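You operate a simulated robot arm through the tools that you are given. There is no shell and no other tool.

You run a simulated robot arm. Do the job below in one go: nothing can be reset, and whatever is moved stays where it is left.

TASK
Close the port valve, vent the big port, unbolt cap 95 and lift it off.
Fine: in that order; stand the cap on the bench.

It is judged by the outcome, as a careful person would: the job done as asked, and still so three seconds after it is handed in. It fails if anything else is knocked over, pushed out of place, dropped, spilled or broken. Lids that push on must go on centred and level and be pressed home; caps that screw on are set level and turned clockwise until they are tight.

THE ROBOT
A 6-joint arm with a two-finger parallel gripper, fixed in place. Base frame: the origin is at the foot of the arm, x ahead of it, y to its left, z up; the work surface is at about z = 860. Readings come in mm, rad, newtons and seconds.
With the tool pointing down near the work surface it reaches from about 300 to 660 mm from the base axis. Its first joint turns from -2.007 to 2.007 rad. Payload 3.43 kg.
Tool frame: the origin (TCP) lies between the finger pads and is the grasp point; the fingertips stand 34 mm ahead of it; z points along the fingers, y is the line along which they close. Largest opening 128 mm; finger width 24, thickness 12; the body of the gripper, 48 by 130 mm, starts 96 mm behind the TCP.
Orientation is that of the tool frame in the base frame, as [roll, pitch, yaw] about the fixed x, y, z axes, in that order (R = Rz(yaw) Ry(pitch) Rx(roll)). With the fingers straight down and closing along the base's y, the tool's x points along the base's -x, its y along +y and its z along -z.

THE INTERFACE
- The arm moves only by the tool jog_arm. Its argument "increments" is a list of rows, each a list of 7 numbers: the shift along the base's x, y, z in units of 25 mm (1.0 is 25 mm), then the turn, a rotation vector about the base's x, y, z in units of 5 degrees (1.0 is 5 degrees), then the finger opening in mm, from 0 to 128. In form: [[dx, dy, dz, ax, ay, az, grip], ...]. A call has 1 to 20 rows; each row shifts and turns the commanded pose from where the row before left it. A call with a number of a shift or a turn outside -1 to 1 is refused whole. Rows are played at 5 a second. More than 50 mm and 0.15 rad between two rows, or a gripper value outside its range, and nothing of the call is played. A pose out of reach is approached as far as the arm can. The call stops where the force on the tool passes 40 N (or 10 N more than at its start, if that is more) or the arm is blocked; 0.2 s more then pass. Each finger travels about 153 mm/s and halts on what it meets, pressing with about 26 N; the grip force reading is that of the motor and also rises with nothing between the fingers. The clock runs only during rows and for 0.2 s after the last one: add rows that do not move to give the fingers time. It gives the time, the measured TCP pose, the force on the tool (base axes), the opening and the grip force at its end, in the units of the frame above (readings bear some noise), with the torque about the TCP (base axes, N m) and any sound that the robot's microphone picked up, and new pictures: "pictures" is both (left out), scene, wrist or none.
- Cameras (640 x 400 px; columns grow to the right, rows downward): "scene" is fixed at [50.4, -500, 1629.5]; the picture's right is [0.86, -0.50, 0.00], its down [-0.32, -0.55, -0.77] and it looks along [0.39, 0.67, -0.64] (base axes); focal length 309 px, centre (320, 200). "wrist" rides on the gripper at [76, -11, -160] in the tool frame; the picture's right is [0.15, 0.99, 0.00], its down [-0.88, 0.13, -0.46] and it looks along [-0.45, 0.07, 0.89] (tool axes); focal length 234 px, centre (320, 200). There is no depth. A picture from a camera that has moved, and an enlarged one, comes with that camera's place and axes in the base frame and with its lens.
- lift_body(by): slides the trunk up (or, below 0, down) by that many mm; the arm rides with it, the base frame stays. It gives what a move gives, with no picture.
- close_up(camera, box): a new picture of the part [left, top, right, bottom] of that camera's present view, enlarged. No time passes.
- finish_job(): hands the job in; it is judged then, once.

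Places have to be worked out from the pictures, the camera data and where the tool is seen. Open the gripper and draw the arm clear of the work before you hand the job in, unless the task says otherwise.

The tools are called after "Request:" as name(argument=value, ...) on one line, values as JSON. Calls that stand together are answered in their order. jog_arm: Moves the arm, as the interface text tells. Its arguments: {"type":"object","properties":{"increments":{"type":"array","items":{"type":"array","items":{"type":"number"}}},"pictures":{"type":"string","enum":["both","scene","wrist","none"]}},"required":["increments"]} The other tools are called the same way: lift_body (by) slides the trunk up or down; close_up (camera, box) takes an enlarged picture of a part of a camera's view; finish_job () hands the job in.

At the start:

```text
t: 0.0
eef_pos: [395.9, 195.1, 1238.6]
tool_rot: [-3.14, 0.0, -3.141]
ft_force: [0.7, 0.5, 0.2]
ft_torque: [0.02, 0.01, -0.01]
finger_gap: 128.2
finger_force: 0.0
trunk travel left (down, up): [-900.0, 90.0]
```

scene: 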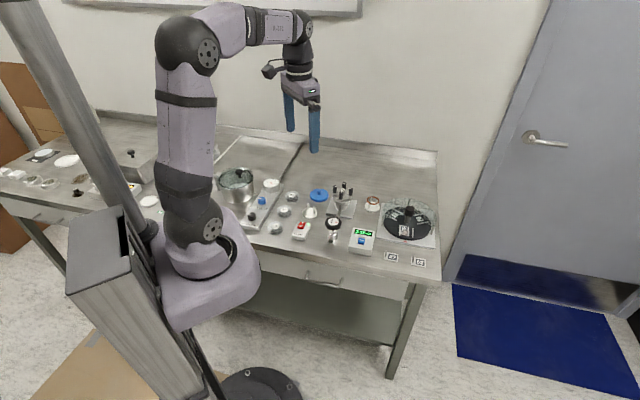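
wrist: 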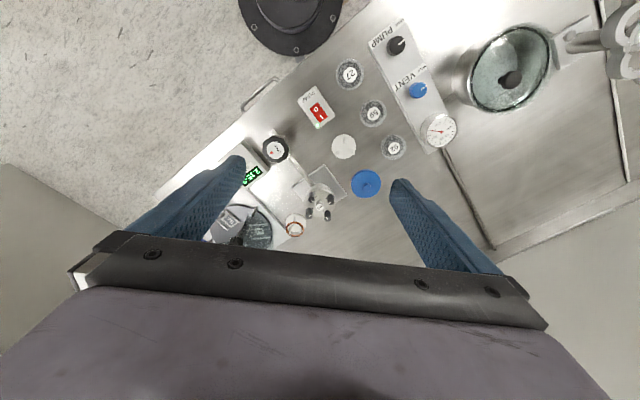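

I start by looking closely at the bench in both cameras to identify the valve, the vent and the numbered caps.

Request:
close_up(camera="scene", box=[210, 150, 330, 250])

Request:
close_up(camera="scene", box=[290, 160, 450, 270])

Request:
close_up(camera="scene", box=[0, 130, 160, 230])

Request:
close_up(camera="wrist", box=[300, 10, 480, 130])

Request:
close_up(camera="wrist", box=[200, 120, 420, 260])

```text
4.00 times, centred on (270, 200) of scene
camera zoom: at [50.4, -500.0, 1629.5], right [0.86, -0.5, 0.0], down [-0.32, -0.55, -0.77], along [0.39, 0.67, -0.64], focal length 1235 px, centre (520, 200)
```

zoom: 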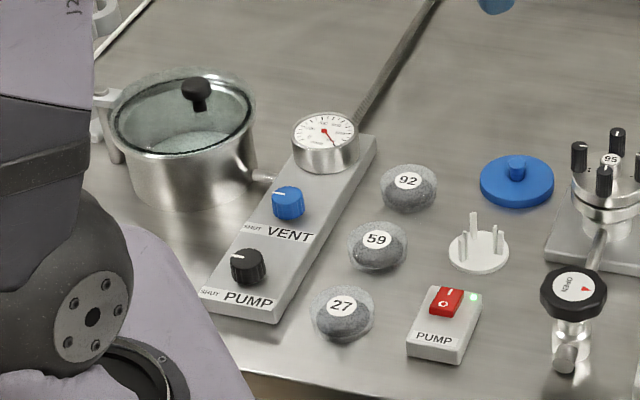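

```text
3.64 times, centred on (370, 215) of scene
camera zoom: at [50.4, -500.0, 1629.5], right [0.86, -0.5, 0.0], down [-0.32, -0.55, -0.77], along [0.39, 0.67, -0.64], focal length 1123 px, centre (138, 146)
```

zoom: 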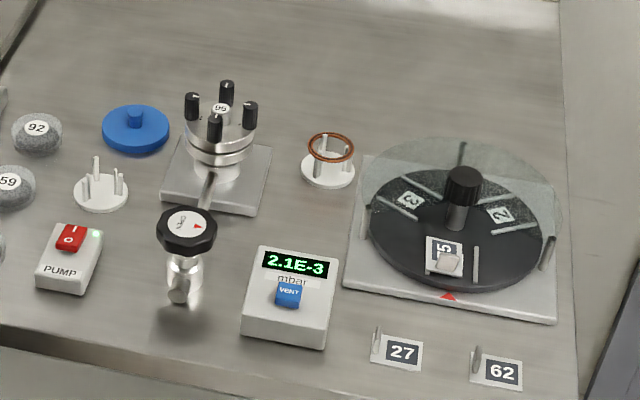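

```text
4.00 times, centred on (80, 180) of scene
camera zoom: at [50.4, -500.0, 1629.5], right [0.86, -0.5, 0.0], down [-0.32, -0.55, -0.77], along [0.39, 0.67, -0.64], focal length 1235 px, centre (1280, 280)
```

zoom: 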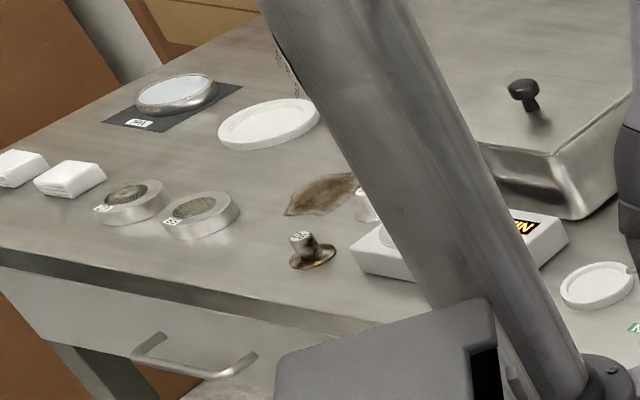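

```text
3.33 times, centred on (390, 70) of wrist
camera zoom: at [323.6, 183.9, 1398.4], right [-0.15, 0.99, 0.0], down [0.88, 0.13, 0.46], along [0.45, 0.07, -0.89], focal length 781 px, centre (87, 633)
```

zoom: 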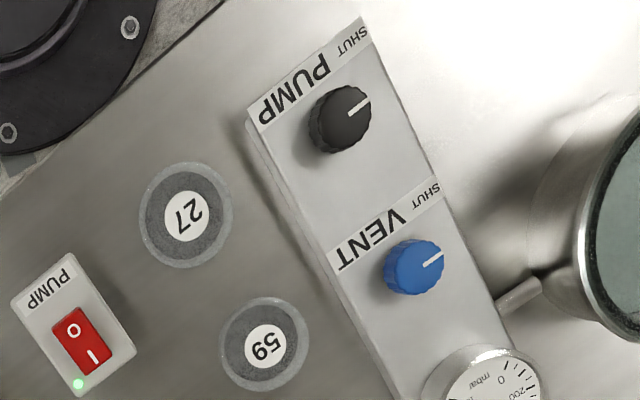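

```text
2.86 times, centred on (310, 190) of wrist
camera zoom: at [323.6, 183.9, 1398.4], right [-0.15, 0.99, 0.0], down [0.88, 0.13, 0.46], along [0.45, 0.07, -0.89], focal length 669 px, centre (349, 229)
```

zoom: 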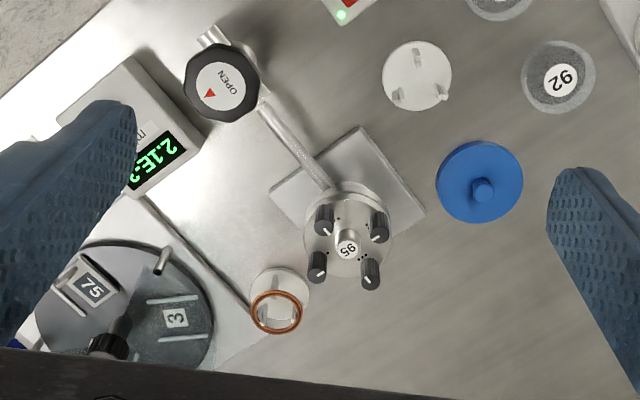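

The cap 95 port (with four black knob bolts) is at about (565, 220, 950), with its handwheel at about (460, 113, 927). The gauge box with a VENT button is at about (507, 23, 900). I move the arm over them at a safe height for a closer look.

Request:
jog_arm(increments=[[0, -0.55, -0.9, 0, 0, 0, 128], [0, -0.55, -0.9, 0, 0, 0, 128], [0, -0.55, -0.9, 0, 0, 0, 128], [0, -0.55, -0.9, 0, 0, 0, 128], [0, -0.55, -0.9, 0, 0, 0, 128], [0, -0.55, -0.9, 0, 0, 0, 128]])

```text
t: 1.4
eef_pos: [397.4, 112.1, 1102.8]
tool_rot: [-3.142, -0.001, -3.141]
ft_force: [-0.8, -0.6, 0.0]
ft_torque: [0.01, 0.01, 0.02]
finger_gap: 127.8
finger_force: 0.1
trunk travel left (down, up): [-900.0, 90.0]
camera wrist: at [323.8, 101.2, 1263.0], right [-0.15, 0.99, 0.0], down [0.88, 0.13, 0.46], along [0.45, 0.07, -0.89], focal length 234 px, centre (320, 200)
```

scene: 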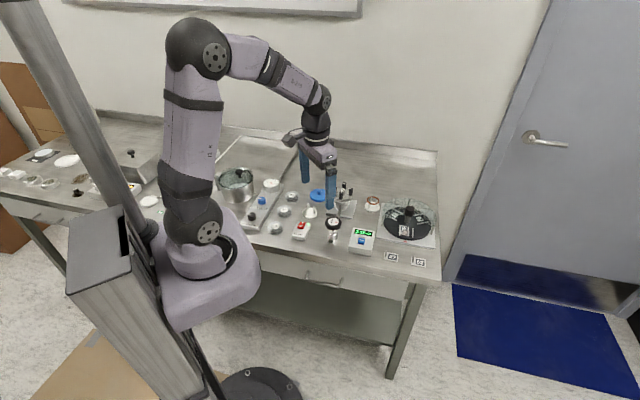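
wrist: 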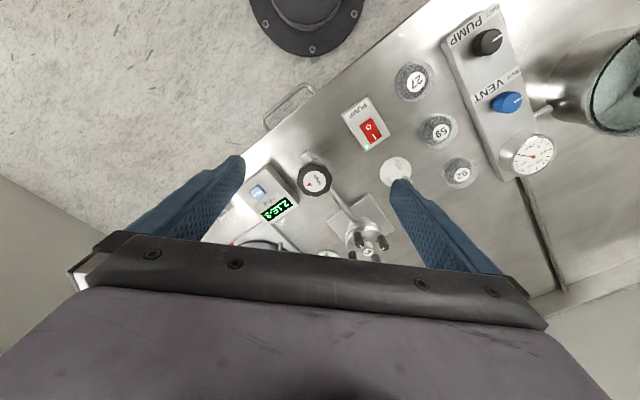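

Request:
close_up(camera="wrist", box=[240, 140, 400, 240])

Request:
close_up(camera="wrist", box=[320, 190, 416, 265])

Request:
close_up(camera="scene", box=[290, 170, 386, 250])

```text
4.00 times, centred on (320, 190) of wrist
camera zoom: at [323.8, 101.2, 1263.0], right [-0.15, 0.99, 0.0], down [0.88, 0.13, 0.46], along [0.45, 0.07, -0.89], focal length 937 px, centre (320, 240)
```

zoom: 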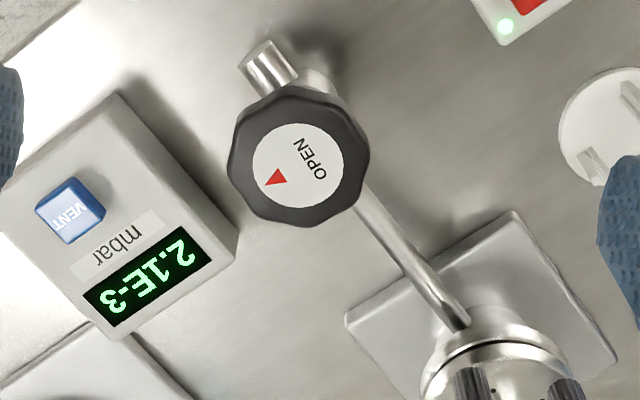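

```text
5.33 times, centred on (368, 228) of wrist
camera zoom: at [323.8, 101.2, 1263.0], right [-0.15, 0.99, 0.0], down [0.88, 0.13, 0.46], along [0.45, 0.07, -0.89], focal length 1249 px, centre (64, 53)
```

zoom: 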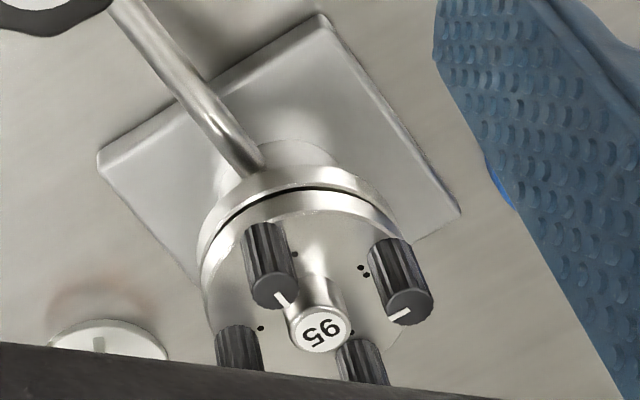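

```text
5.00 times, centred on (338, 210) of scene
camera zoom: at [50.4, -500.0, 1629.5], right [0.86, -0.5, 0.0], down [-0.32, -0.55, -0.77], along [0.39, 0.67, -0.64], focal length 1544 px, centre (230, 150)
```

zoom: 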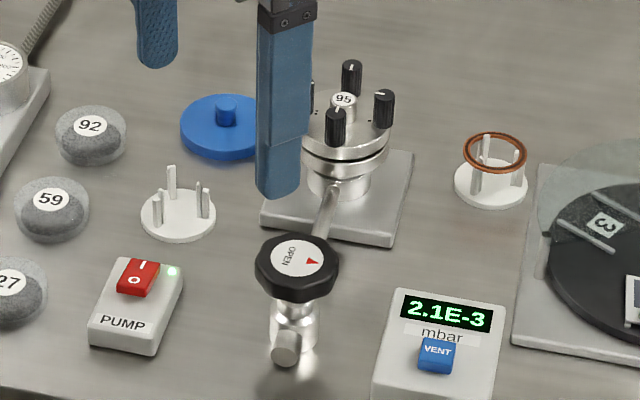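

Request:
close_up(camera="wrist", box=[292, 155, 340, 200])

Request:
close_up(camera="scene", box=[320, 210, 352, 250])

Request:
close_up(camera="scene", box=[336, 220, 384, 260])

```text
8.89 times, centred on (316, 178) of wrist
camera zoom: at [323.8, 101.2, 1263.0], right [-0.15, 0.99, 0.0], down [0.88, 0.13, 0.46], along [0.45, 0.07, -0.89], focal length 2082 px, centre (356, 400)
```

zoom: 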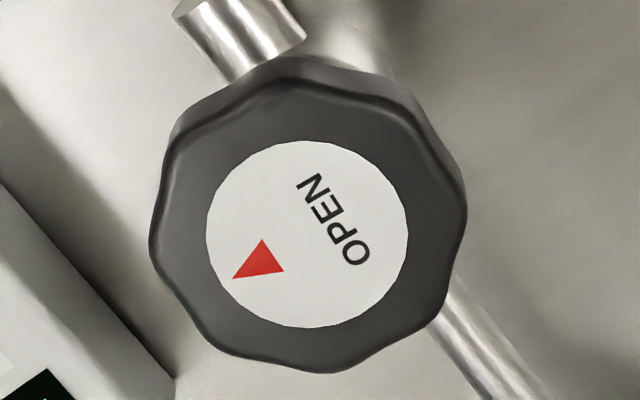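

```text
10.00 times, centred on (336, 230) of scene
camera zoom: at [50.4, -500.0, 1629.5], right [0.86, -0.5, 0.0], down [-0.32, -0.55, -0.77], along [0.39, 0.67, -0.64], focal length 3088 px, centre (160, -100)
```

zoom: 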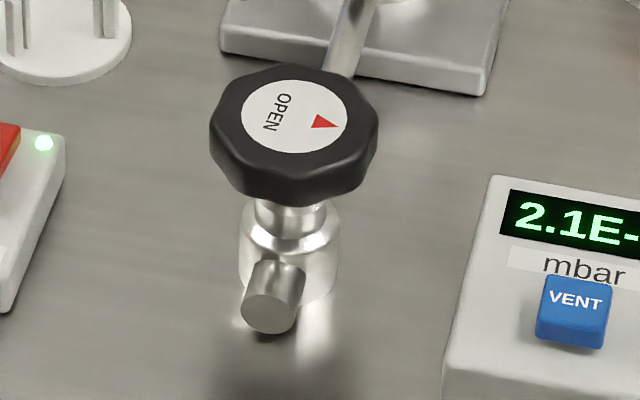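

```text
10.00 times, centred on (360, 240) of scene
camera zoom: at [50.4, -500.0, 1629.5], right [0.86, -0.5, 0.0], down [-0.32, -0.55, -0.77], along [0.39, 0.67, -0.64], focal length 3088 px, centre (-80, -200)
```

zoom: 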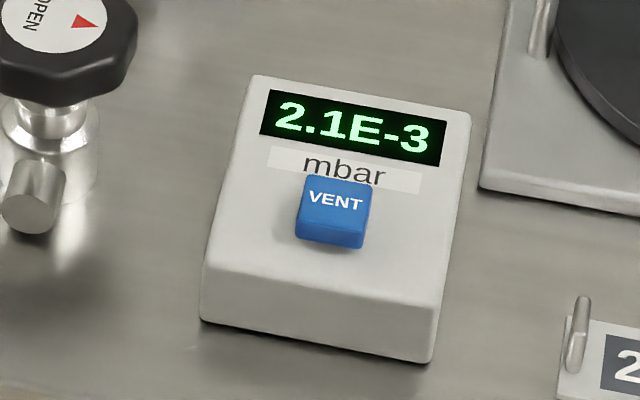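

The handwheel centre comes out at about (460.5, 114, 930), with a diameter of about 54 mm. The tripod, lid and other items are clear of it. I move above the wheel, still high, to check the alignment.

Request:
jog_arm(increments=[[0.84, 0.03, -0.5, 0, 0, 0, 128], [0.84, 0.03, -0.5, 0, 0, 0, 128], [0.84, 0.03, -0.5, 0, 0, 0, 128], [0, 0, -0.5, 0, 0, 0, 100], [0, 0, -0.5, 0, 0, 0, 90]])

```text
t: 2.6
eef_pos: [461.1, 115.0, 1040.3]
tool_rot: [3.141, 0.0, -3.141]
ft_force: [0.5, 0.6, -0.6]
ft_torque: [-0.01, 0.01, 0.01]
finger_gap: 89.8
finger_force: 0.1
trunk travel left (down, up): [-900.0, 90.0]
camera wrist: at [387.3, 103.3, 1200.4], right [-0.15, 0.99, 0.0], down [0.88, 0.13, 0.46], along [0.45, 0.07, -0.89], focal length 234 px, centre (320, 200)
```

scene: 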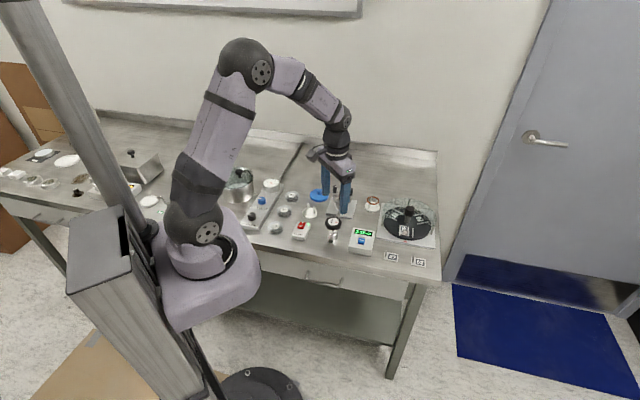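
wrist: 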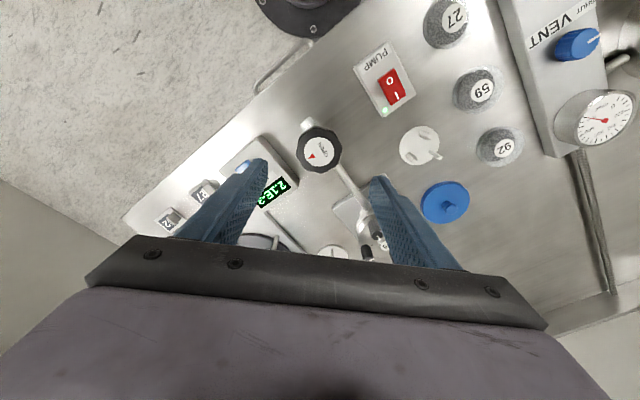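

Request:
close_up(camera="wrist", box=[288, 120, 352, 180])

Request:
close_up(camera="wrist", box=[240, 140, 400, 260])

```text
6.67 times, centred on (320, 150) of wrist
camera zoom: at [387.3, 103.3, 1200.4], right [-0.15, 0.99, 0.0], down [0.88, 0.13, 0.46], along [0.45, 0.07, -0.89], focal length 1561 px, centre (320, 533)
```

zoom: 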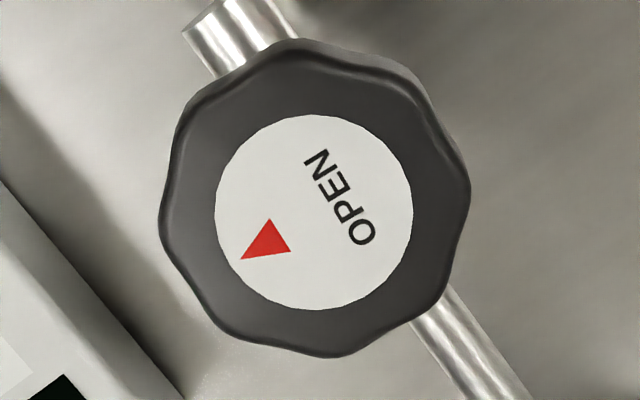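

```text
3.33 times, centred on (320, 200) of wrist
camera zoom: at [387.3, 103.3, 1200.4], right [-0.15, 0.99, 0.0], down [0.88, 0.13, 0.46], along [0.45, 0.07, -0.89], focal length 781 px, centre (320, 200)
```

zoom: 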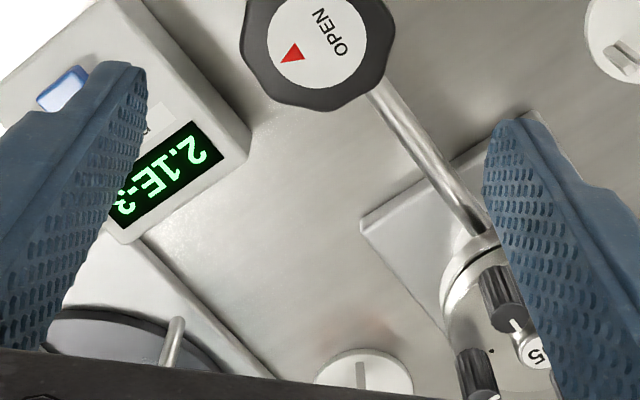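

The wheel lies within about 1 mm of the tool axis and is about 53 mm across. I lower the open fingers around its rim, keeping the tips just above the wheel's underside.

Request:
jog_arm(increments=[[0, 0, -0.9, 0, 0, 0, 80], [0, 0, -0.9, 0, 0, 0, 80], [0, 0, -0.9, 0, 0, 0, 80], [0, 0, -0.9, 0, 0, 0, 80]])

```text
t: 3.6
eef_pos: [462.0, 114.4, 950.5]
tool_rot: [-3.141, 0.001, -3.141]
ft_force: [0.0, 0.7, -0.2]
ft_torque: [-0.02, 0.0, -0.03]
finger_gap: 80.1
finger_force: 0.0
trunk travel left (down, up): [-900.0, 90.0]
camera wrist: at [387.2, 103.8, 1110.8], right [-0.15, 0.99, 0.0], down [0.88, 0.13, 0.46], along [0.45, 0.07, -0.89], focal length 234 px, centre (320, 200)
```

scene: 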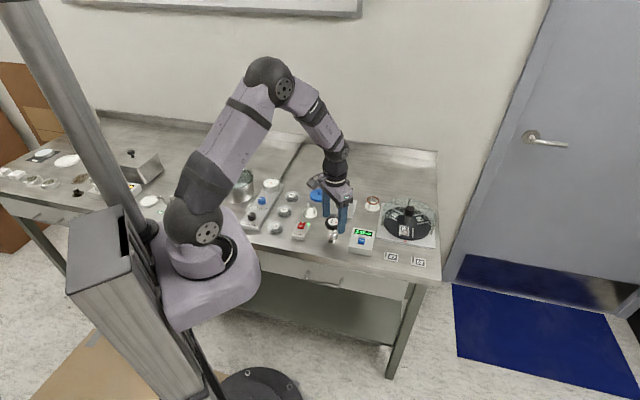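
wrist: 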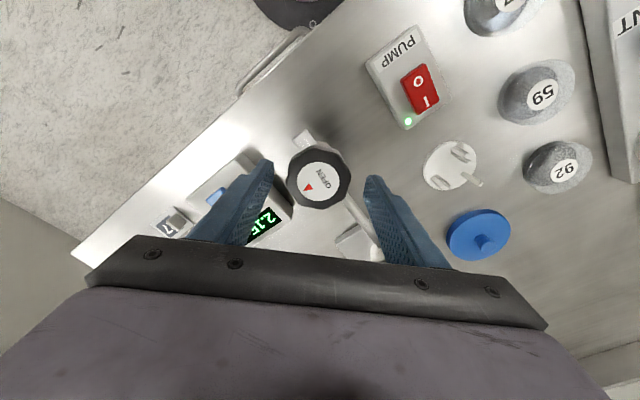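

Request:
close_up(camera="wrist", box=[256, 120, 384, 220])

Request:
close_up(camera="scene", box=[310, 190, 374, 250])

```text
4.00 times, centred on (320, 170) of wrist
camera zoom: at [387.2, 103.8, 1110.8], right [-0.15, 0.99, 0.0], down [0.88, 0.13, 0.46], along [0.45, 0.07, -0.89], focal length 937 px, centre (320, 320)
```

zoom: 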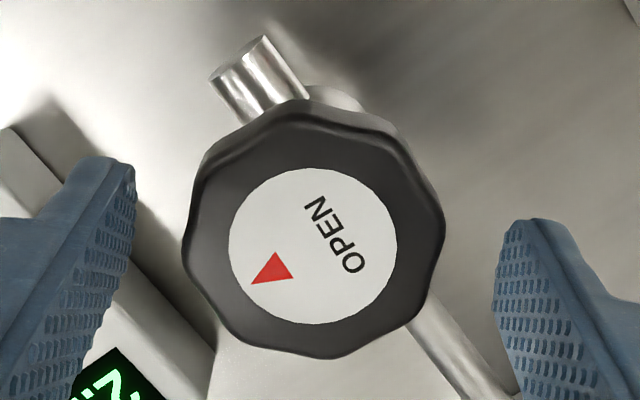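

```text
6.67 times, centred on (342, 220) of scene
camera zoom: at [50.4, -500.0, 1629.5], right [0.86, -0.5, 0.0], down [-0.32, -0.55, -0.77], along [0.39, 0.67, -0.64], focal length 2059 px, centre (173, 67)
```

zoom: 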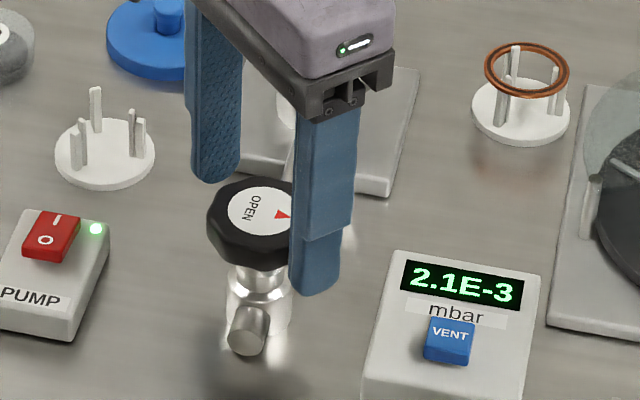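

The fingers straddle the wheel with equal gaps. I correct by about 1 mm, drop 2 mm and close on the rim.

Request:
jog_arm(increments=[[-0.04, -0.04, -0.08, 0, 0, 0, 80], [0, 0, 0, 0, 0, 0, 45], [0, 0, 0, 0, 0, 0, 45], [0, 0, 0, 0, 0, 0, 45]], pictures="wrist")

```text
t: 4.6
eef_pos: [460.2, 113.7, 949.1]
tool_rot: [3.141, 0.0, -3.141]
ft_force: [1.9, -3.0, 0.0]
ft_torque: [-0.43, -0.04, 0.02]
finger_gap: 53.9
finger_force: 45.4
trunk travel left (down, up): [-900.0, 90.0]
camera wrist: at [386.1, 102.0, 1109.0], right [-0.15, 0.99, 0.0], down [0.88, 0.13, 0.46], along [0.45, 0.07, -0.89], focal length 234 px, centre (320, 200)
```

wrist: 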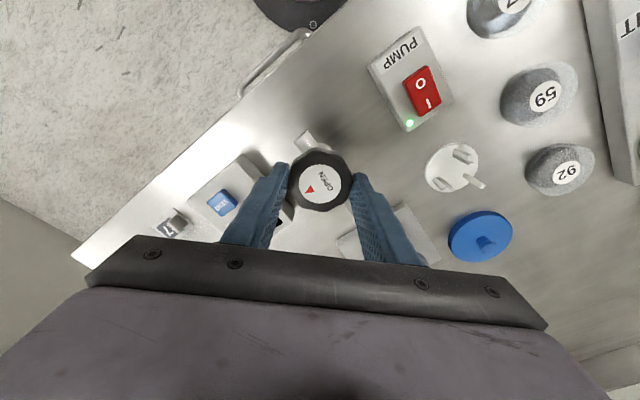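

The wheel is gripped with a 53.9 mm gap. I try a first 25° clockwise (closing) turn and watch the torque.

Request:
jog_arm(increments=[[0, 0, 0, 0, 0, -1, 45], [0, 0, 0, 0, 0, -1, 45], [0, 0, 0, 0, 0, -1, 45], [0, 0, 0, 0, 0, -1, 45], [0, 0, 0, 0, 0, -1, 45]], pictures="both")

Request:
close_up(camera="scene", box=[310, 190, 374, 250])

```text
t: 5.8
eef_pos: [460.5, 113.3, 949.6]
tool_rot: [3.141, 0.0, 2.704]
ft_force: [2.6, -5.1, 2.8]
ft_torque: [-0.75, 0.49, 0.04]
finger_gap: 53.8
finger_force: 45.0
trunk travel left (down, up): [-900.0, 90.0]
camera wrist: at [388.4, 135.1, 1109.0], right [0.29, 0.96, 0.0], down [0.85, -0.26, 0.46], along [0.44, -0.13, -0.89], focal length 234 px, centre (320, 200)
```

scene: 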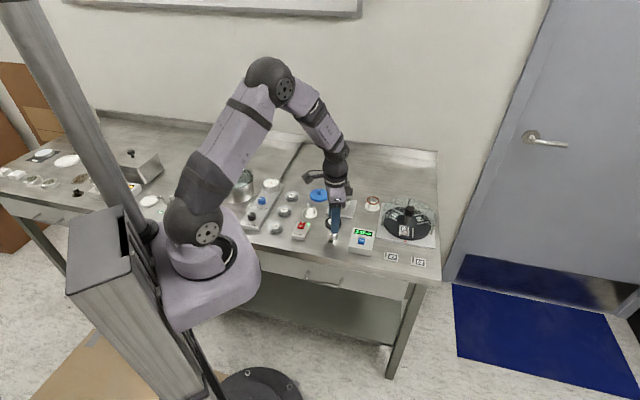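
wrist: 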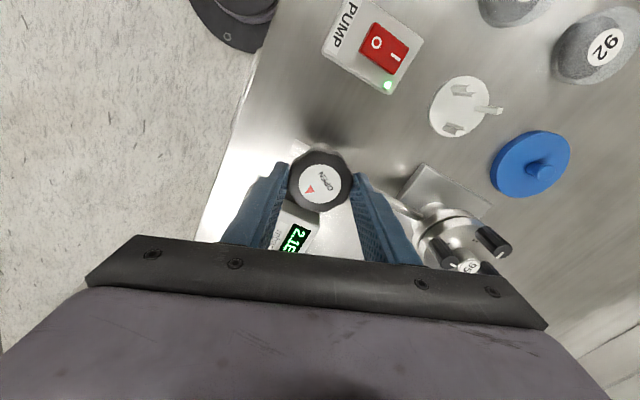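

```text
6.67 times, centred on (342, 220) of scene
camera zoom: at [50.4, -500.0, 1629.5], right [0.86, -0.5, 0.0], down [-0.32, -0.55, -0.77], along [0.39, 0.67, -0.64], focal length 2059 px, centre (173, 67)
```

zoom: 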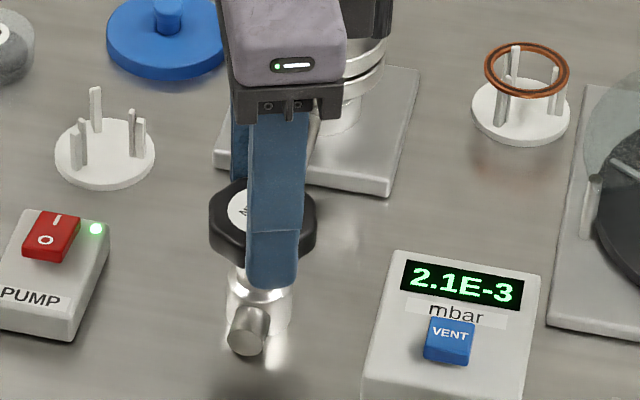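

The wheel turns freely with the gripper. I carry on clockwise.

Request:
jog_arm(increments=[[0, 0, 0, 0, 0, -1, 45], [0, 0, 0, 0, 0, -1, 45], [0, 0, 0, 0, 0, -1, 45], [0, 0, 0, 0, 0, -1, 45], [0, 0, 0, 0, 0, -1, 45], [0, 0, 0, 0, 0, -1, 45], [0, 0, 0, 0, 0, -1, 45], [0, 0, 0, 0, 0, -1, 45], [0, 0, 0, 0, 0, -1, 45], [0, 0, 0, 0, 0, -1, 45], [0, 0, 0, 0, 0, -1, 45], [0, 0, 0, 0, 0, -1, 45], [0, 0, 0, 0, 0, -1, 45]])

```text
t: 8.6
eef_pos: [460.1, 112.5, 948.4]
tool_rot: [3.142, -0.001, 1.569]
ft_force: [2.6, -6.1, 0.5]
ft_torque: [-0.49, -0.94, 0.0]
finger_gap: 53.8
finger_force: 45.2
trunk travel left (down, up): [-900.0, 90.0]
camera wrist: at [450.4, 188.6, 1109.0], right [0.99, 0.14, 0.0], down [0.13, -0.88, 0.46], along [0.07, -0.45, -0.89], focal length 234 px, centre (320, 200)
```

scene: 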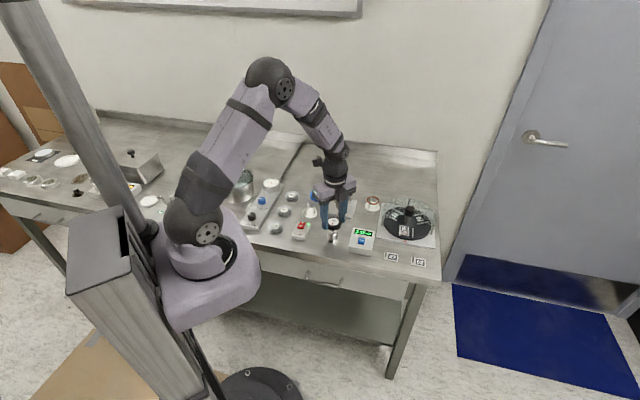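
wrist: 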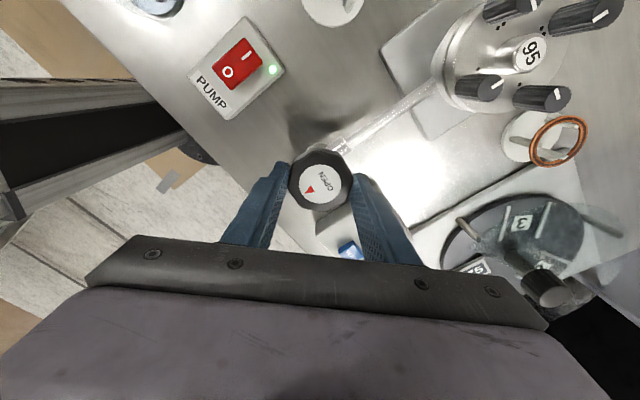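

It has turned 90° with no stop yet. I continue clockwise with the same grip.

Request:
jog_arm(increments=[[0, 0, 0, 0, 0, -1, 45], [0, 0, 0, 0, 0, -1, 45], [0, 0, 0, 0, 0, -1, 45], [0, 0, 0, 0, 0, -1, 45], [0, 0, 0, 0, 0, -1, 45], [0, 0, 0, 0, 0, -1, 45], [0, 0, 0, 0, 0, -1, 45], [0, 0, 0, 0, 0, -1, 45], [0, 0, 0, 0, 0, -1, 45], [0, 0, 0, 0, 0, -1, 45], [0, 0, 0, 0, 0, -1, 45], [0, 0, 0, 0, 0, -1, 45], [0, 0, 0, 0, 0, -1, 45], [0, 0, 0, 0, 0, -1, 45], [0, 0, 0, 0, 0, -1, 45], [0, 0, 0, 0, 0, -1, 45], [0, 0, 0, 0, 0, -1, 45], [0, 0, 0, 0, 0, -1, 45]])

```text
t: 11.7
eef_pos: [460.0, 112.0, 948.1]
tool_rot: [-3.113, -0.002, 0.344]
ft_force: [-5.3, 20.3, -2.4]
ft_torque: [0.38, -0.04, 0.03]
finger_gap: 54.2
finger_force: 44.9
out of reach, approached as far as the arm can: row 14, 15
trunk travel left (down, up): [-900.0, 90.0]
stopped in row 15: the force on the tool passed its limit at 54 N (the readings are from after the stop); the commanded pose is now the measured one
camera wrist: at [530.2, 144.2, 1108.7], right [0.47, -0.88, -0.03], down [-0.78, -0.43, 0.45], along [-0.41, -0.19, -0.89], focal length 234 px, centre (320, 200)
```

scene: 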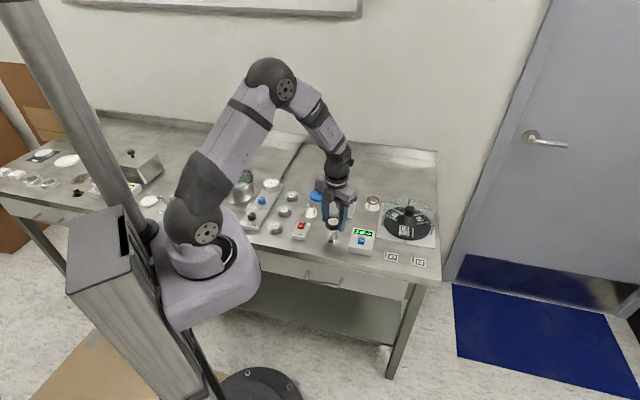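
wrist: 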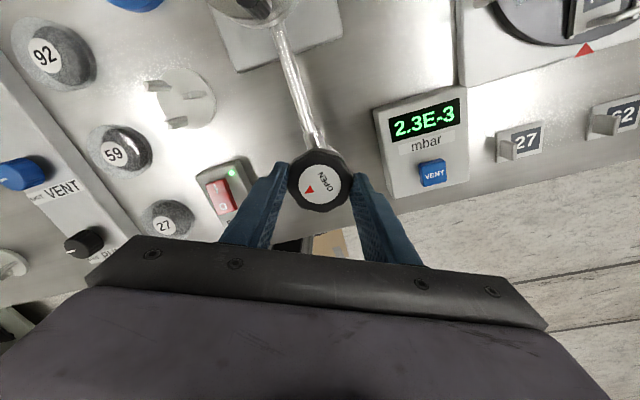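

The wrist reached its joint limit after about 160° of turning, and the valve itself hasn't stopped yet. I release, lift, level the tool and wind the wrist back counter-clockwise for another bite.

Request:
jog_arm(increments=[[0, 0, 0, 0, 0, 0.5, 54], [0, 0, 0, 0, 0, 0, 80], [0, 0, 0, 0, 0, 0, 80], [0, 0, 0.8, 0, 0, 0, 80], [0, 0, 0.8, 0, 0, 0, 80], [0, 0, 0, -0.31, -0.11, 1, 80], [0, 0, 0, 0, 0, 1, 80], [0, 0, 0, 0, 0, 1, 80], [0, 0, 0, 0, 0, 1, 80], [0, 0, 0, 0, 0, 1, 80], [0, 0, 0, 0, 0, 1, 80], [0, 0, 0, 0, 0, 1, 80], [0, 0, 0, 0, 0, 1, 80], [0, 0, 0, 0, 0, 1, 80], [0, 0, 0, 0, 0, 1, 80], [0, 0, 0, 0, 0, 1, 80], [0, 0, 0, 0, 0, 1, 80], [0, 0, 0, 0, 0, 1, 80], [0, 0, 0, 0, 0, 1, 80], [0, 0, 0, 0, 0, 1, 80]])

```text
t: 15.9
eef_pos: [461.0, 108.7, 988.3]
tool_rot: [3.137, 0.0, 1.697]
ft_force: [-0.4, -0.9, 0.3]
ft_torque: [0.01, 0.0, -0.01]
finger_gap: 79.8
finger_force: 0.0
trunk travel left (down, up): [-900.0, 90.0]
camera wrist: at [440.7, 182.7, 1148.5], right [0.96, 0.27, 0.0], down [0.24, -0.86, 0.46], along [0.13, -0.44, -0.89], focal length 234 px, centre (320, 200)
```

scene: 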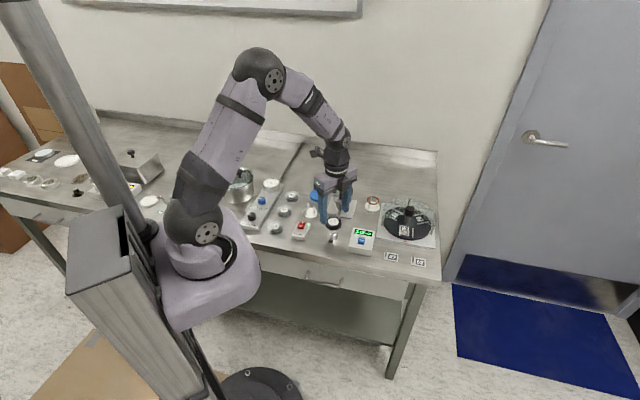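
wrist: 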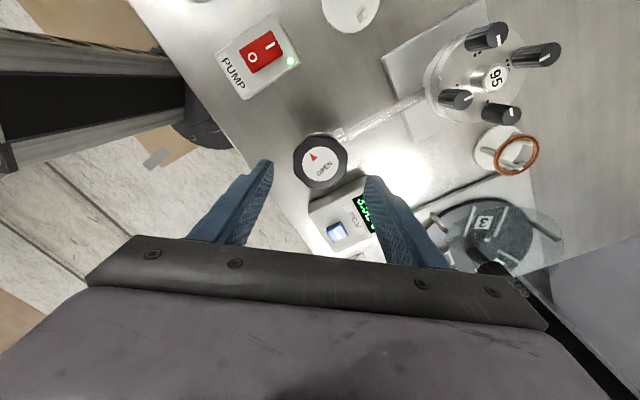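

Request:
close_up(camera="scene", box=[310, 190, 390, 260])

Request:
close_up(camera="wrist", box=[280, 120, 376, 240])

```text
5.71 times, centred on (350, 225) of scene
camera zoom: at [50.4, -500.0, 1629.5], right [0.86, -0.5, 0.0], down [-0.32, -0.55, -0.77], along [0.39, 0.67, -0.64], focal length 1764 px, centre (149, 57)
```

zoom: 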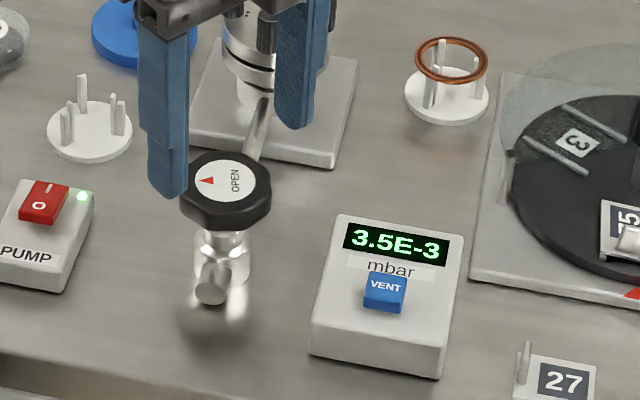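

```text
3.33 times, centred on (328, 180) of wrist
camera zoom: at [440.7, 182.7, 1148.5], right [0.96, 0.27, 0.0], down [0.24, -0.86, 0.46], along [0.13, -0.44, -0.89], focal length 781 px, centre (293, 267)
```

zoom: 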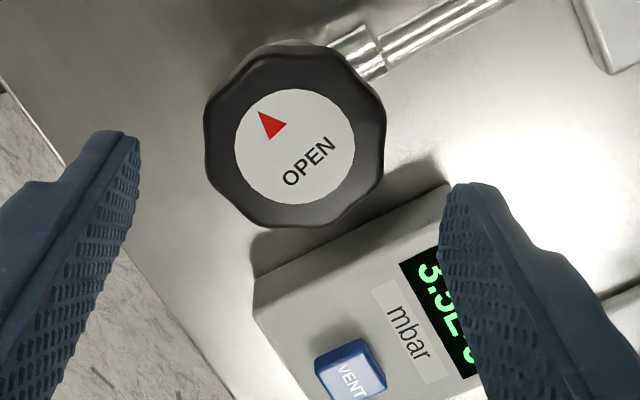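

The gauge has crept up to 3.5E-3, so the valve is cutting the port off from the pump. I re-centre (y +4 mm) and wind the wrist further back so I can turn until it stops.

Request:
jog_arm(increments=[[0, 0.17, 0, 0, 0, 1, 80], [0, 0, 0, 0, 0, 1, 80], [0, 0, 0, 0, 0, 1, 80], [0, 0, 0, 0, 0, 1, 80], [0, 0, 0, 0, 0, 1, 80], [0, 0, 0, 0, 0, 1, 80], [0, 0, 0, 0, 0, 1, 80], [0, 0, 0, 0, 0, 1, 80], [0, 0, 0, 0, 0, 1, 80], [0, 0, 0, 0, 0, 1, 80], [0, 0, 0, 0, 0, 1, 80], [0, 0, 0, 0, 0, 1, 80], [0, 0, 0, 0, 0, 1, 80], [0, 0, 0, 0, 0, 1, 80], [0, 0, 0, 0, 0, 1, 80], [0, 0, 0, 0, 0, 1, 80], [0, 0, 0, 0, 0, 1, 80], [0, 0, 0, 0, 0, 1, 80], [0, 0, 0, 0, 0, 1, 80], [0, 0, 0, 0, 0, 1, 80]])

Request:
close_up(camera="scene", box=[310, 190, 390, 260])

```text
t: 20.1
eef_pos: [460.0, 112.8, 988.4]
tool_rot: [3.138, 0.002, -2.841]
ft_force: [0.0, 0.2, -0.6]
ft_torque: [0.0, 0.02, 0.03]
finger_gap: 79.9
finger_force: 0.0
trunk travel left (down, up): [-900.0, 90.0]
camera wrist: at [393.5, 79.1, 1148.4], right [-0.43, 0.9, 0.0], down [0.8, 0.39, 0.46], along [0.41, 0.2, -0.89], focal length 234 px, centre (320, 200)
```

scene: 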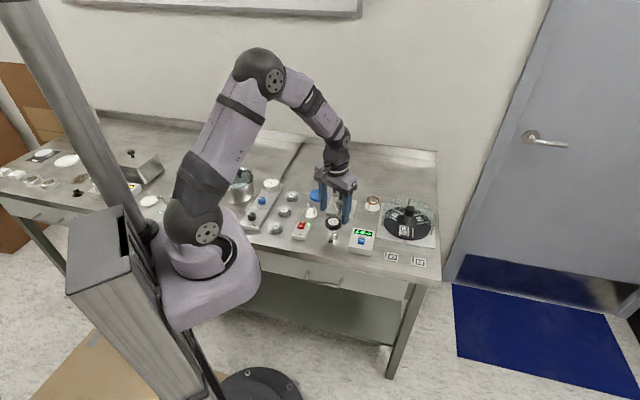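
wrist: 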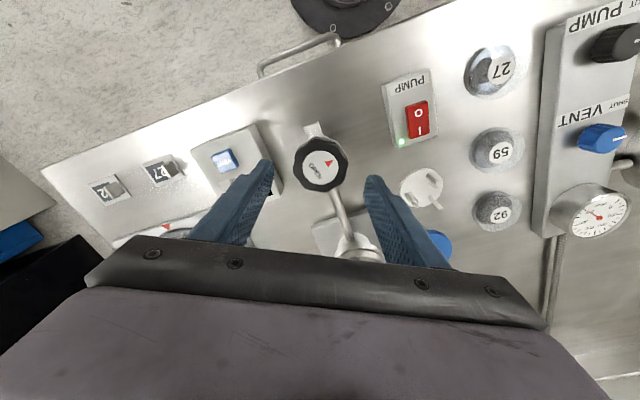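

```text
5.71 times, centred on (350, 225) of scene
camera zoom: at [50.4, -500.0, 1629.5], right [0.86, -0.5, 0.0], down [-0.32, -0.55, -0.77], along [0.39, 0.67, -0.64], focal length 1764 px, centre (149, 57)
```

zoom: 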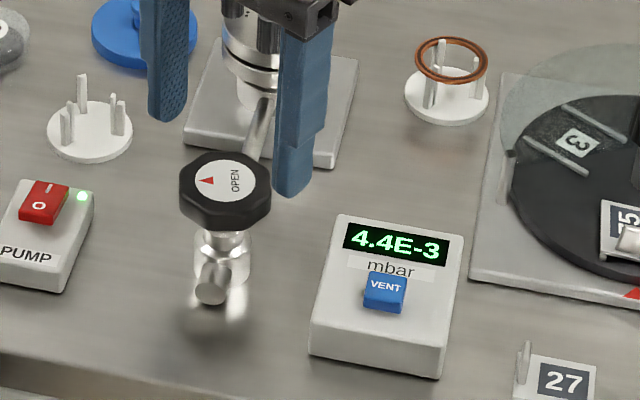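

Request:
close_up(camera="wrist", box=[272, 120, 368, 210])

```text
4.44 times, centred on (320, 165) of wrist
camera zoom: at [393.5, 79.1, 1148.4], right [-0.43, 0.9, 0.0], down [0.8, 0.39, 0.46], along [0.41, 0.2, -0.89], focal length 1041 px, centre (320, 356)
```

zoom: 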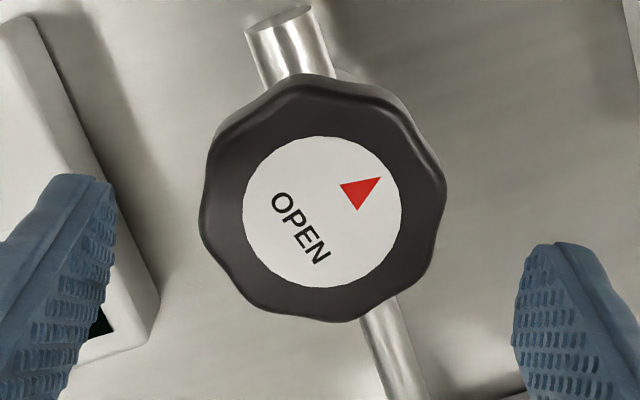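

The wheel is on the tool axis within 1 mm. I descend, grip and turn clockwise again.

Request:
jog_arm(increments=[[0, 0, -0.8, 0, 0, 0, 80], [0, 0, -0.8, 0, 0, 0, 80], [0, 0, 0, 0, 0, 0, 45], [0, 0, 0, 0, 0, 0, 45], [0, 0, 0, 0, 0, -1, 45], [0, 0, 0, 0, 0, -1, 45], [0, 0, 0, 0, 0, -1, 45], [0, 0, 0, 0, 0, -1, 45], [0, 0, 0, 0, 0, -1, 45], [0, 0, 0, 0, 0, -1, 45], [0, 0, 0, 0, 0, -1, 45], [0, 0, 0, 0, 0, -1, 45], [0, 0, 0, 0, 0, -1, 45], [0, 0, 0, 0, 0, -1, 45]])

Request:
close_up(camera="scene", box=[310, 190, 390, 260])

```text
t: 23.1
eef_pos: [461.0, 112.5, 949.1]
tool_rot: [3.139, -0.001, 2.57]
ft_force: [-1.2, -3.9, 0.6]
ft_torque: [-0.34, 0.09, 0.49]
finger_gap: 53.1
finger_force: 45.1
trunk travel left (down, up): [-900.0, 90.0]
camera wrist: at [392.1, 144.0, 1108.5], right [0.41, 0.91, 0.0], down [0.81, -0.37, 0.46], along [0.42, -0.19, -0.89], focal length 234 px, centre (320, 200)
```

scene: 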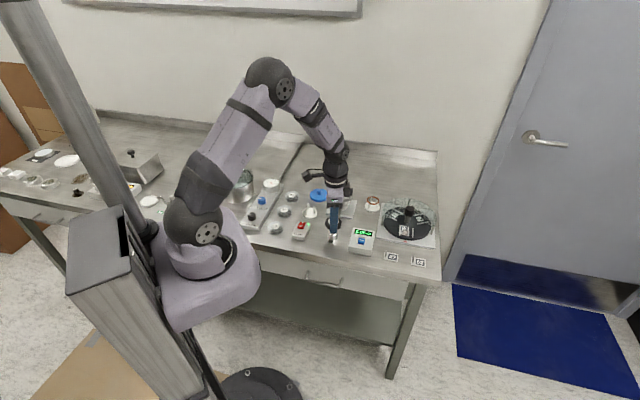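
wrist: 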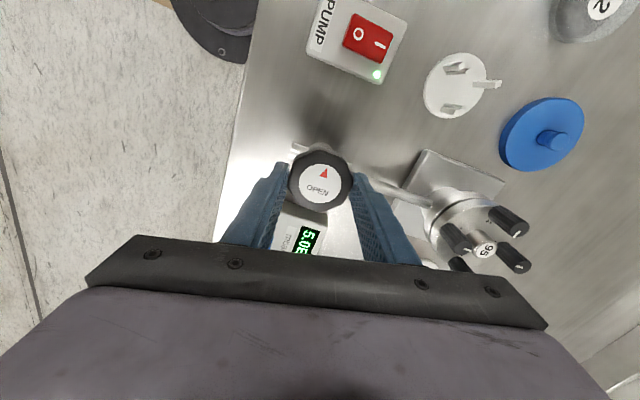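

```text
5.71 times, centred on (350, 225) of scene
camera zoom: at [50.4, -500.0, 1629.5], right [0.86, -0.5, 0.0], down [-0.32, -0.55, -0.77], along [0.39, 0.67, -0.64], focal length 1764 px, centre (149, 57)
```

zoom: 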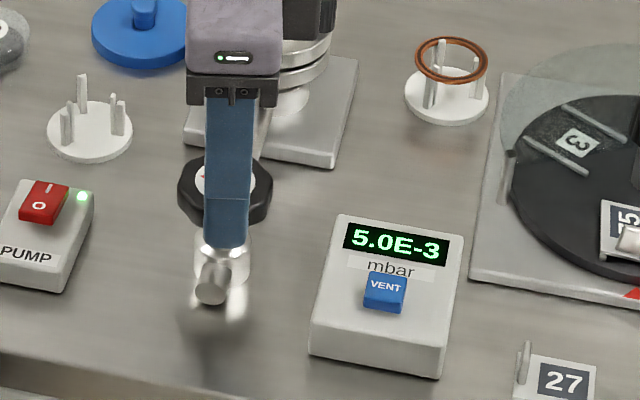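

Request:
close_up(camera="wrist", box=[272, 140, 368, 220])

```text
5.00 times, centred on (320, 180) of wrist
camera zoom: at [392.1, 144.0, 1108.5], right [0.41, 0.91, 0.0], down [0.81, -0.37, 0.46], along [0.42, -0.19, -0.89], focal length 1171 px, centre (320, 300)
```

zoom: 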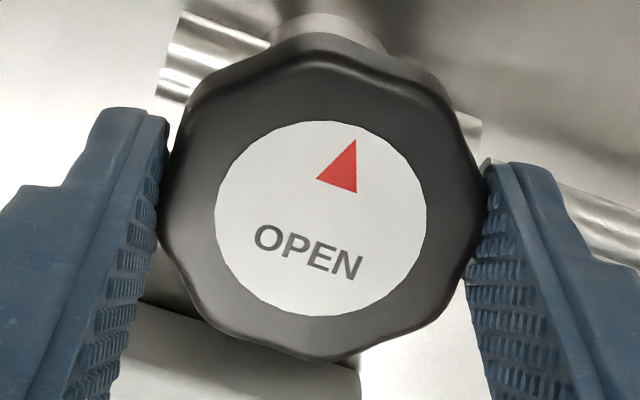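

The torque about z rose to 0.49 N·m. The label rotated about 34° relative to the fingers, so the wheel hit its stop after roughly 175° in total. I re-grip and turn once more to confirm it is tight.

Request:
jog_arm(increments=[[0, 0, 0, 0, 0, 0, 70], [0, 0, 0, 0, 0, 0, 70], [0, 0, 0, 0, 0, 0, 45], [0, 0, 0, 0, 0, 0, 45], [0, 0, 0, 0, 0, -1, 45], [0, 0, 0, 0, 0, -1, 45], [0, 0, 0, 0, 0, -1, 45]], pictures="wrist")

Request:
close_up(camera="wrist", box=[272, 140, 368, 220])

Request:
close_up(camera="scene", box=[310, 190, 390, 260])

```text
t: 24.7
eef_pos: [459.6, 113.2, 947.6]
tool_rot: [3.139, 0.0, 2.304]
ft_force: [-1.3, -2.5, -2.1]
ft_torque: [-0.52, 0.26, 0.93]
finger_gap: 54.2
finger_force: 44.9
trunk travel left (down, up): [-900.0, 90.0]
camera wrist: at [402.3, 161.3, 1108.5], right [0.64, 0.77, 0.0], down [0.69, -0.57, 0.46], along [0.35, -0.29, -0.89], focal length 234 px, centre (320, 200)
```

wrist: 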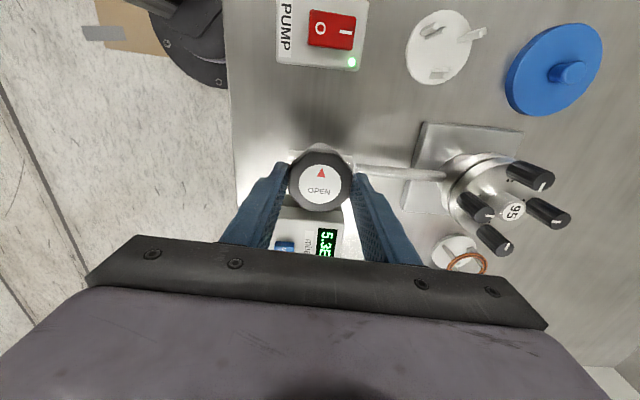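

```text
5.00 times, centred on (320, 180) of wrist
camera zoom: at [402.3, 161.3, 1108.5], right [0.64, 0.77, 0.0], down [0.69, -0.57, 0.46], along [0.35, -0.29, -0.89], focal length 1171 px, centre (320, 300)
```

zoom: 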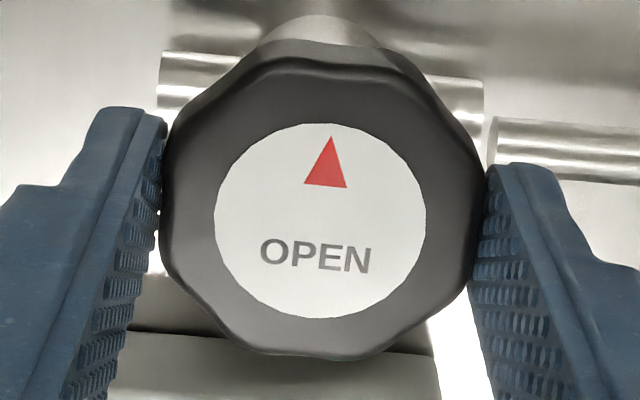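

```text
5.71 times, centred on (350, 225) of scene
camera zoom: at [50.4, -500.0, 1629.5], right [0.86, -0.5, 0.0], down [-0.32, -0.55, -0.77], along [0.39, 0.67, -0.64], focal length 1764 px, centre (149, 57)
```

zoom: 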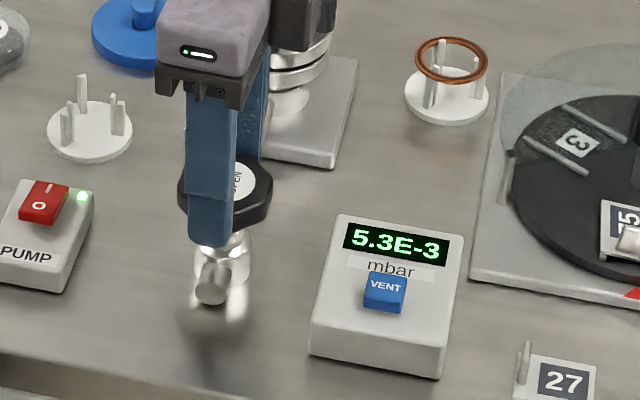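

The wheel no longer moves under 0.93 N·m and the gauge keeps rising slowly (5.3E-3), so the port valve is shut. I release, lift, wind back to yaw π and move above the VENT button at about (503, 18).

Request:
jog_arm(increments=[[0, 0, 0, 0, 0, 0, 80], [0, 0, 0, 0, 0, 0, 80], [0, 0, 0.9, 0, 0, 0, 80], [0, 0, 0.9, 0, 0, 0, 80], [0, 0, 0.9, 0, 0, 0, 80], [0, 0, 0.9, 0, 0, 0, 80], [0.17, -0.38, 0, 0, 0, 0.96, 90], [0.17, -0.38, 0, 0, 0, 0.96, 90], [0.17, -0.38, 0, 0, 0, 0.96, 90], [0.17, -0.38, 0, 0, 0, 0.96, 90], [0.17, -0.38, 0, 0, 0, 0.96, 90], [0.17, -0.38, 0, 0, 0, 0.96, 90], [0.17, -0.38, 0, 0, 0, 0.96, 90], [0.17, -0.38, 0, 0, 0, 0.96, 90], [0.17, -0.38, 0, 0, 0, 0.96, 90], [0.17, -0.38, 0, 0, 0, 0.96, 90]])

Request:
close_up(camera="wrist", box=[256, 90, 384, 190])

Request:
close_up(camera="scene", box=[310, 190, 390, 260])

```text
t: 28.1
eef_pos: [502.4, 18.5, 1038.6]
tool_rot: [3.139, 0.0, -3.137]
ft_force: [0.5, -0.2, -0.7]
ft_torque: [0.03, 0.0, 0.0]
finger_gap: 90.4
finger_force: 0.0
trunk travel left (down, up): [-900.0, 90.0]
camera wrist: at [428.8, 5.6, 1198.3], right [-0.15, 0.99, 0.0], down [0.88, 0.13, 0.46], along [0.45, 0.07, -0.89], focal length 234 px, centre (320, 200)
```

scene: 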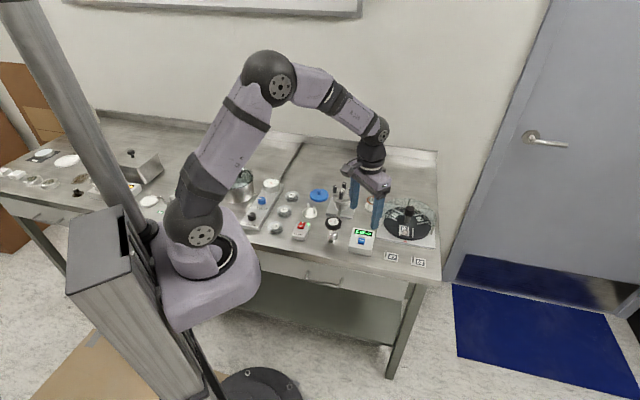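
wrist: 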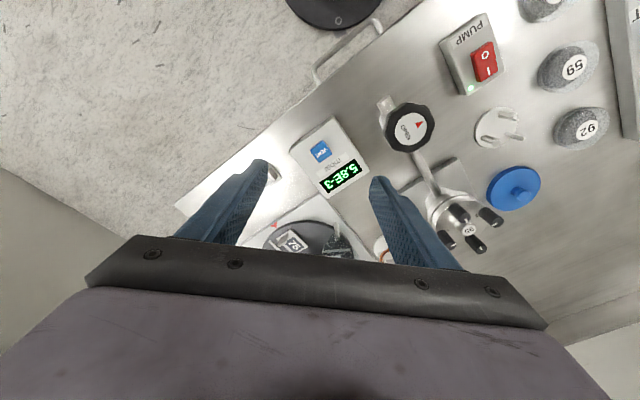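

```text
4.00 times, centred on (320, 140) of wrist
camera zoom: at [428.8, 5.6, 1198.3], right [-0.15, 0.99, 0.0], down [0.88, 0.13, 0.46], along [0.45, 0.07, -0.89], focal length 937 px, centre (320, 440)
```

zoom: 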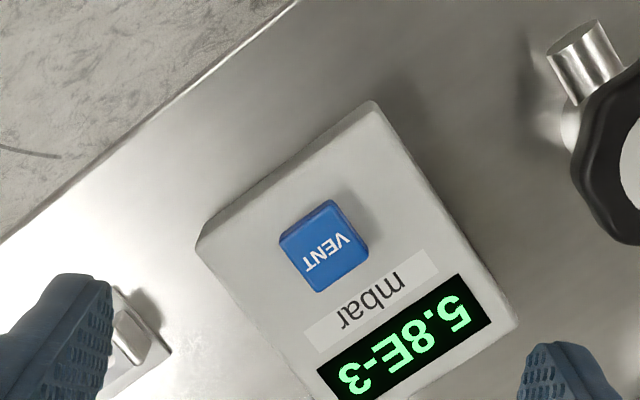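

```text
5.71 times, centred on (350, 225) of scene
camera zoom: at [50.4, -500.0, 1629.5], right [0.86, -0.5, 0.0], down [-0.32, -0.55, -0.77], along [0.39, 0.67, -0.64], focal length 1764 px, centre (149, 57)
```

zoom: 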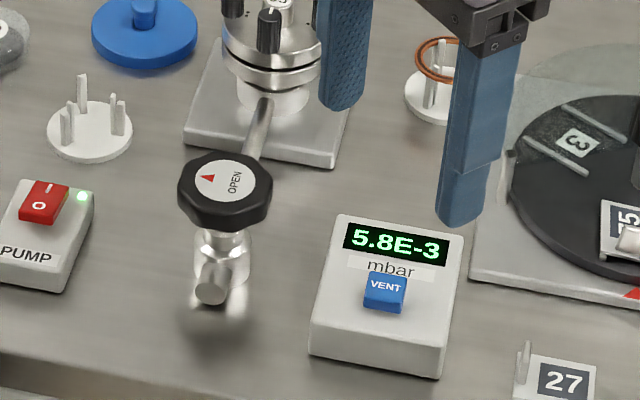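

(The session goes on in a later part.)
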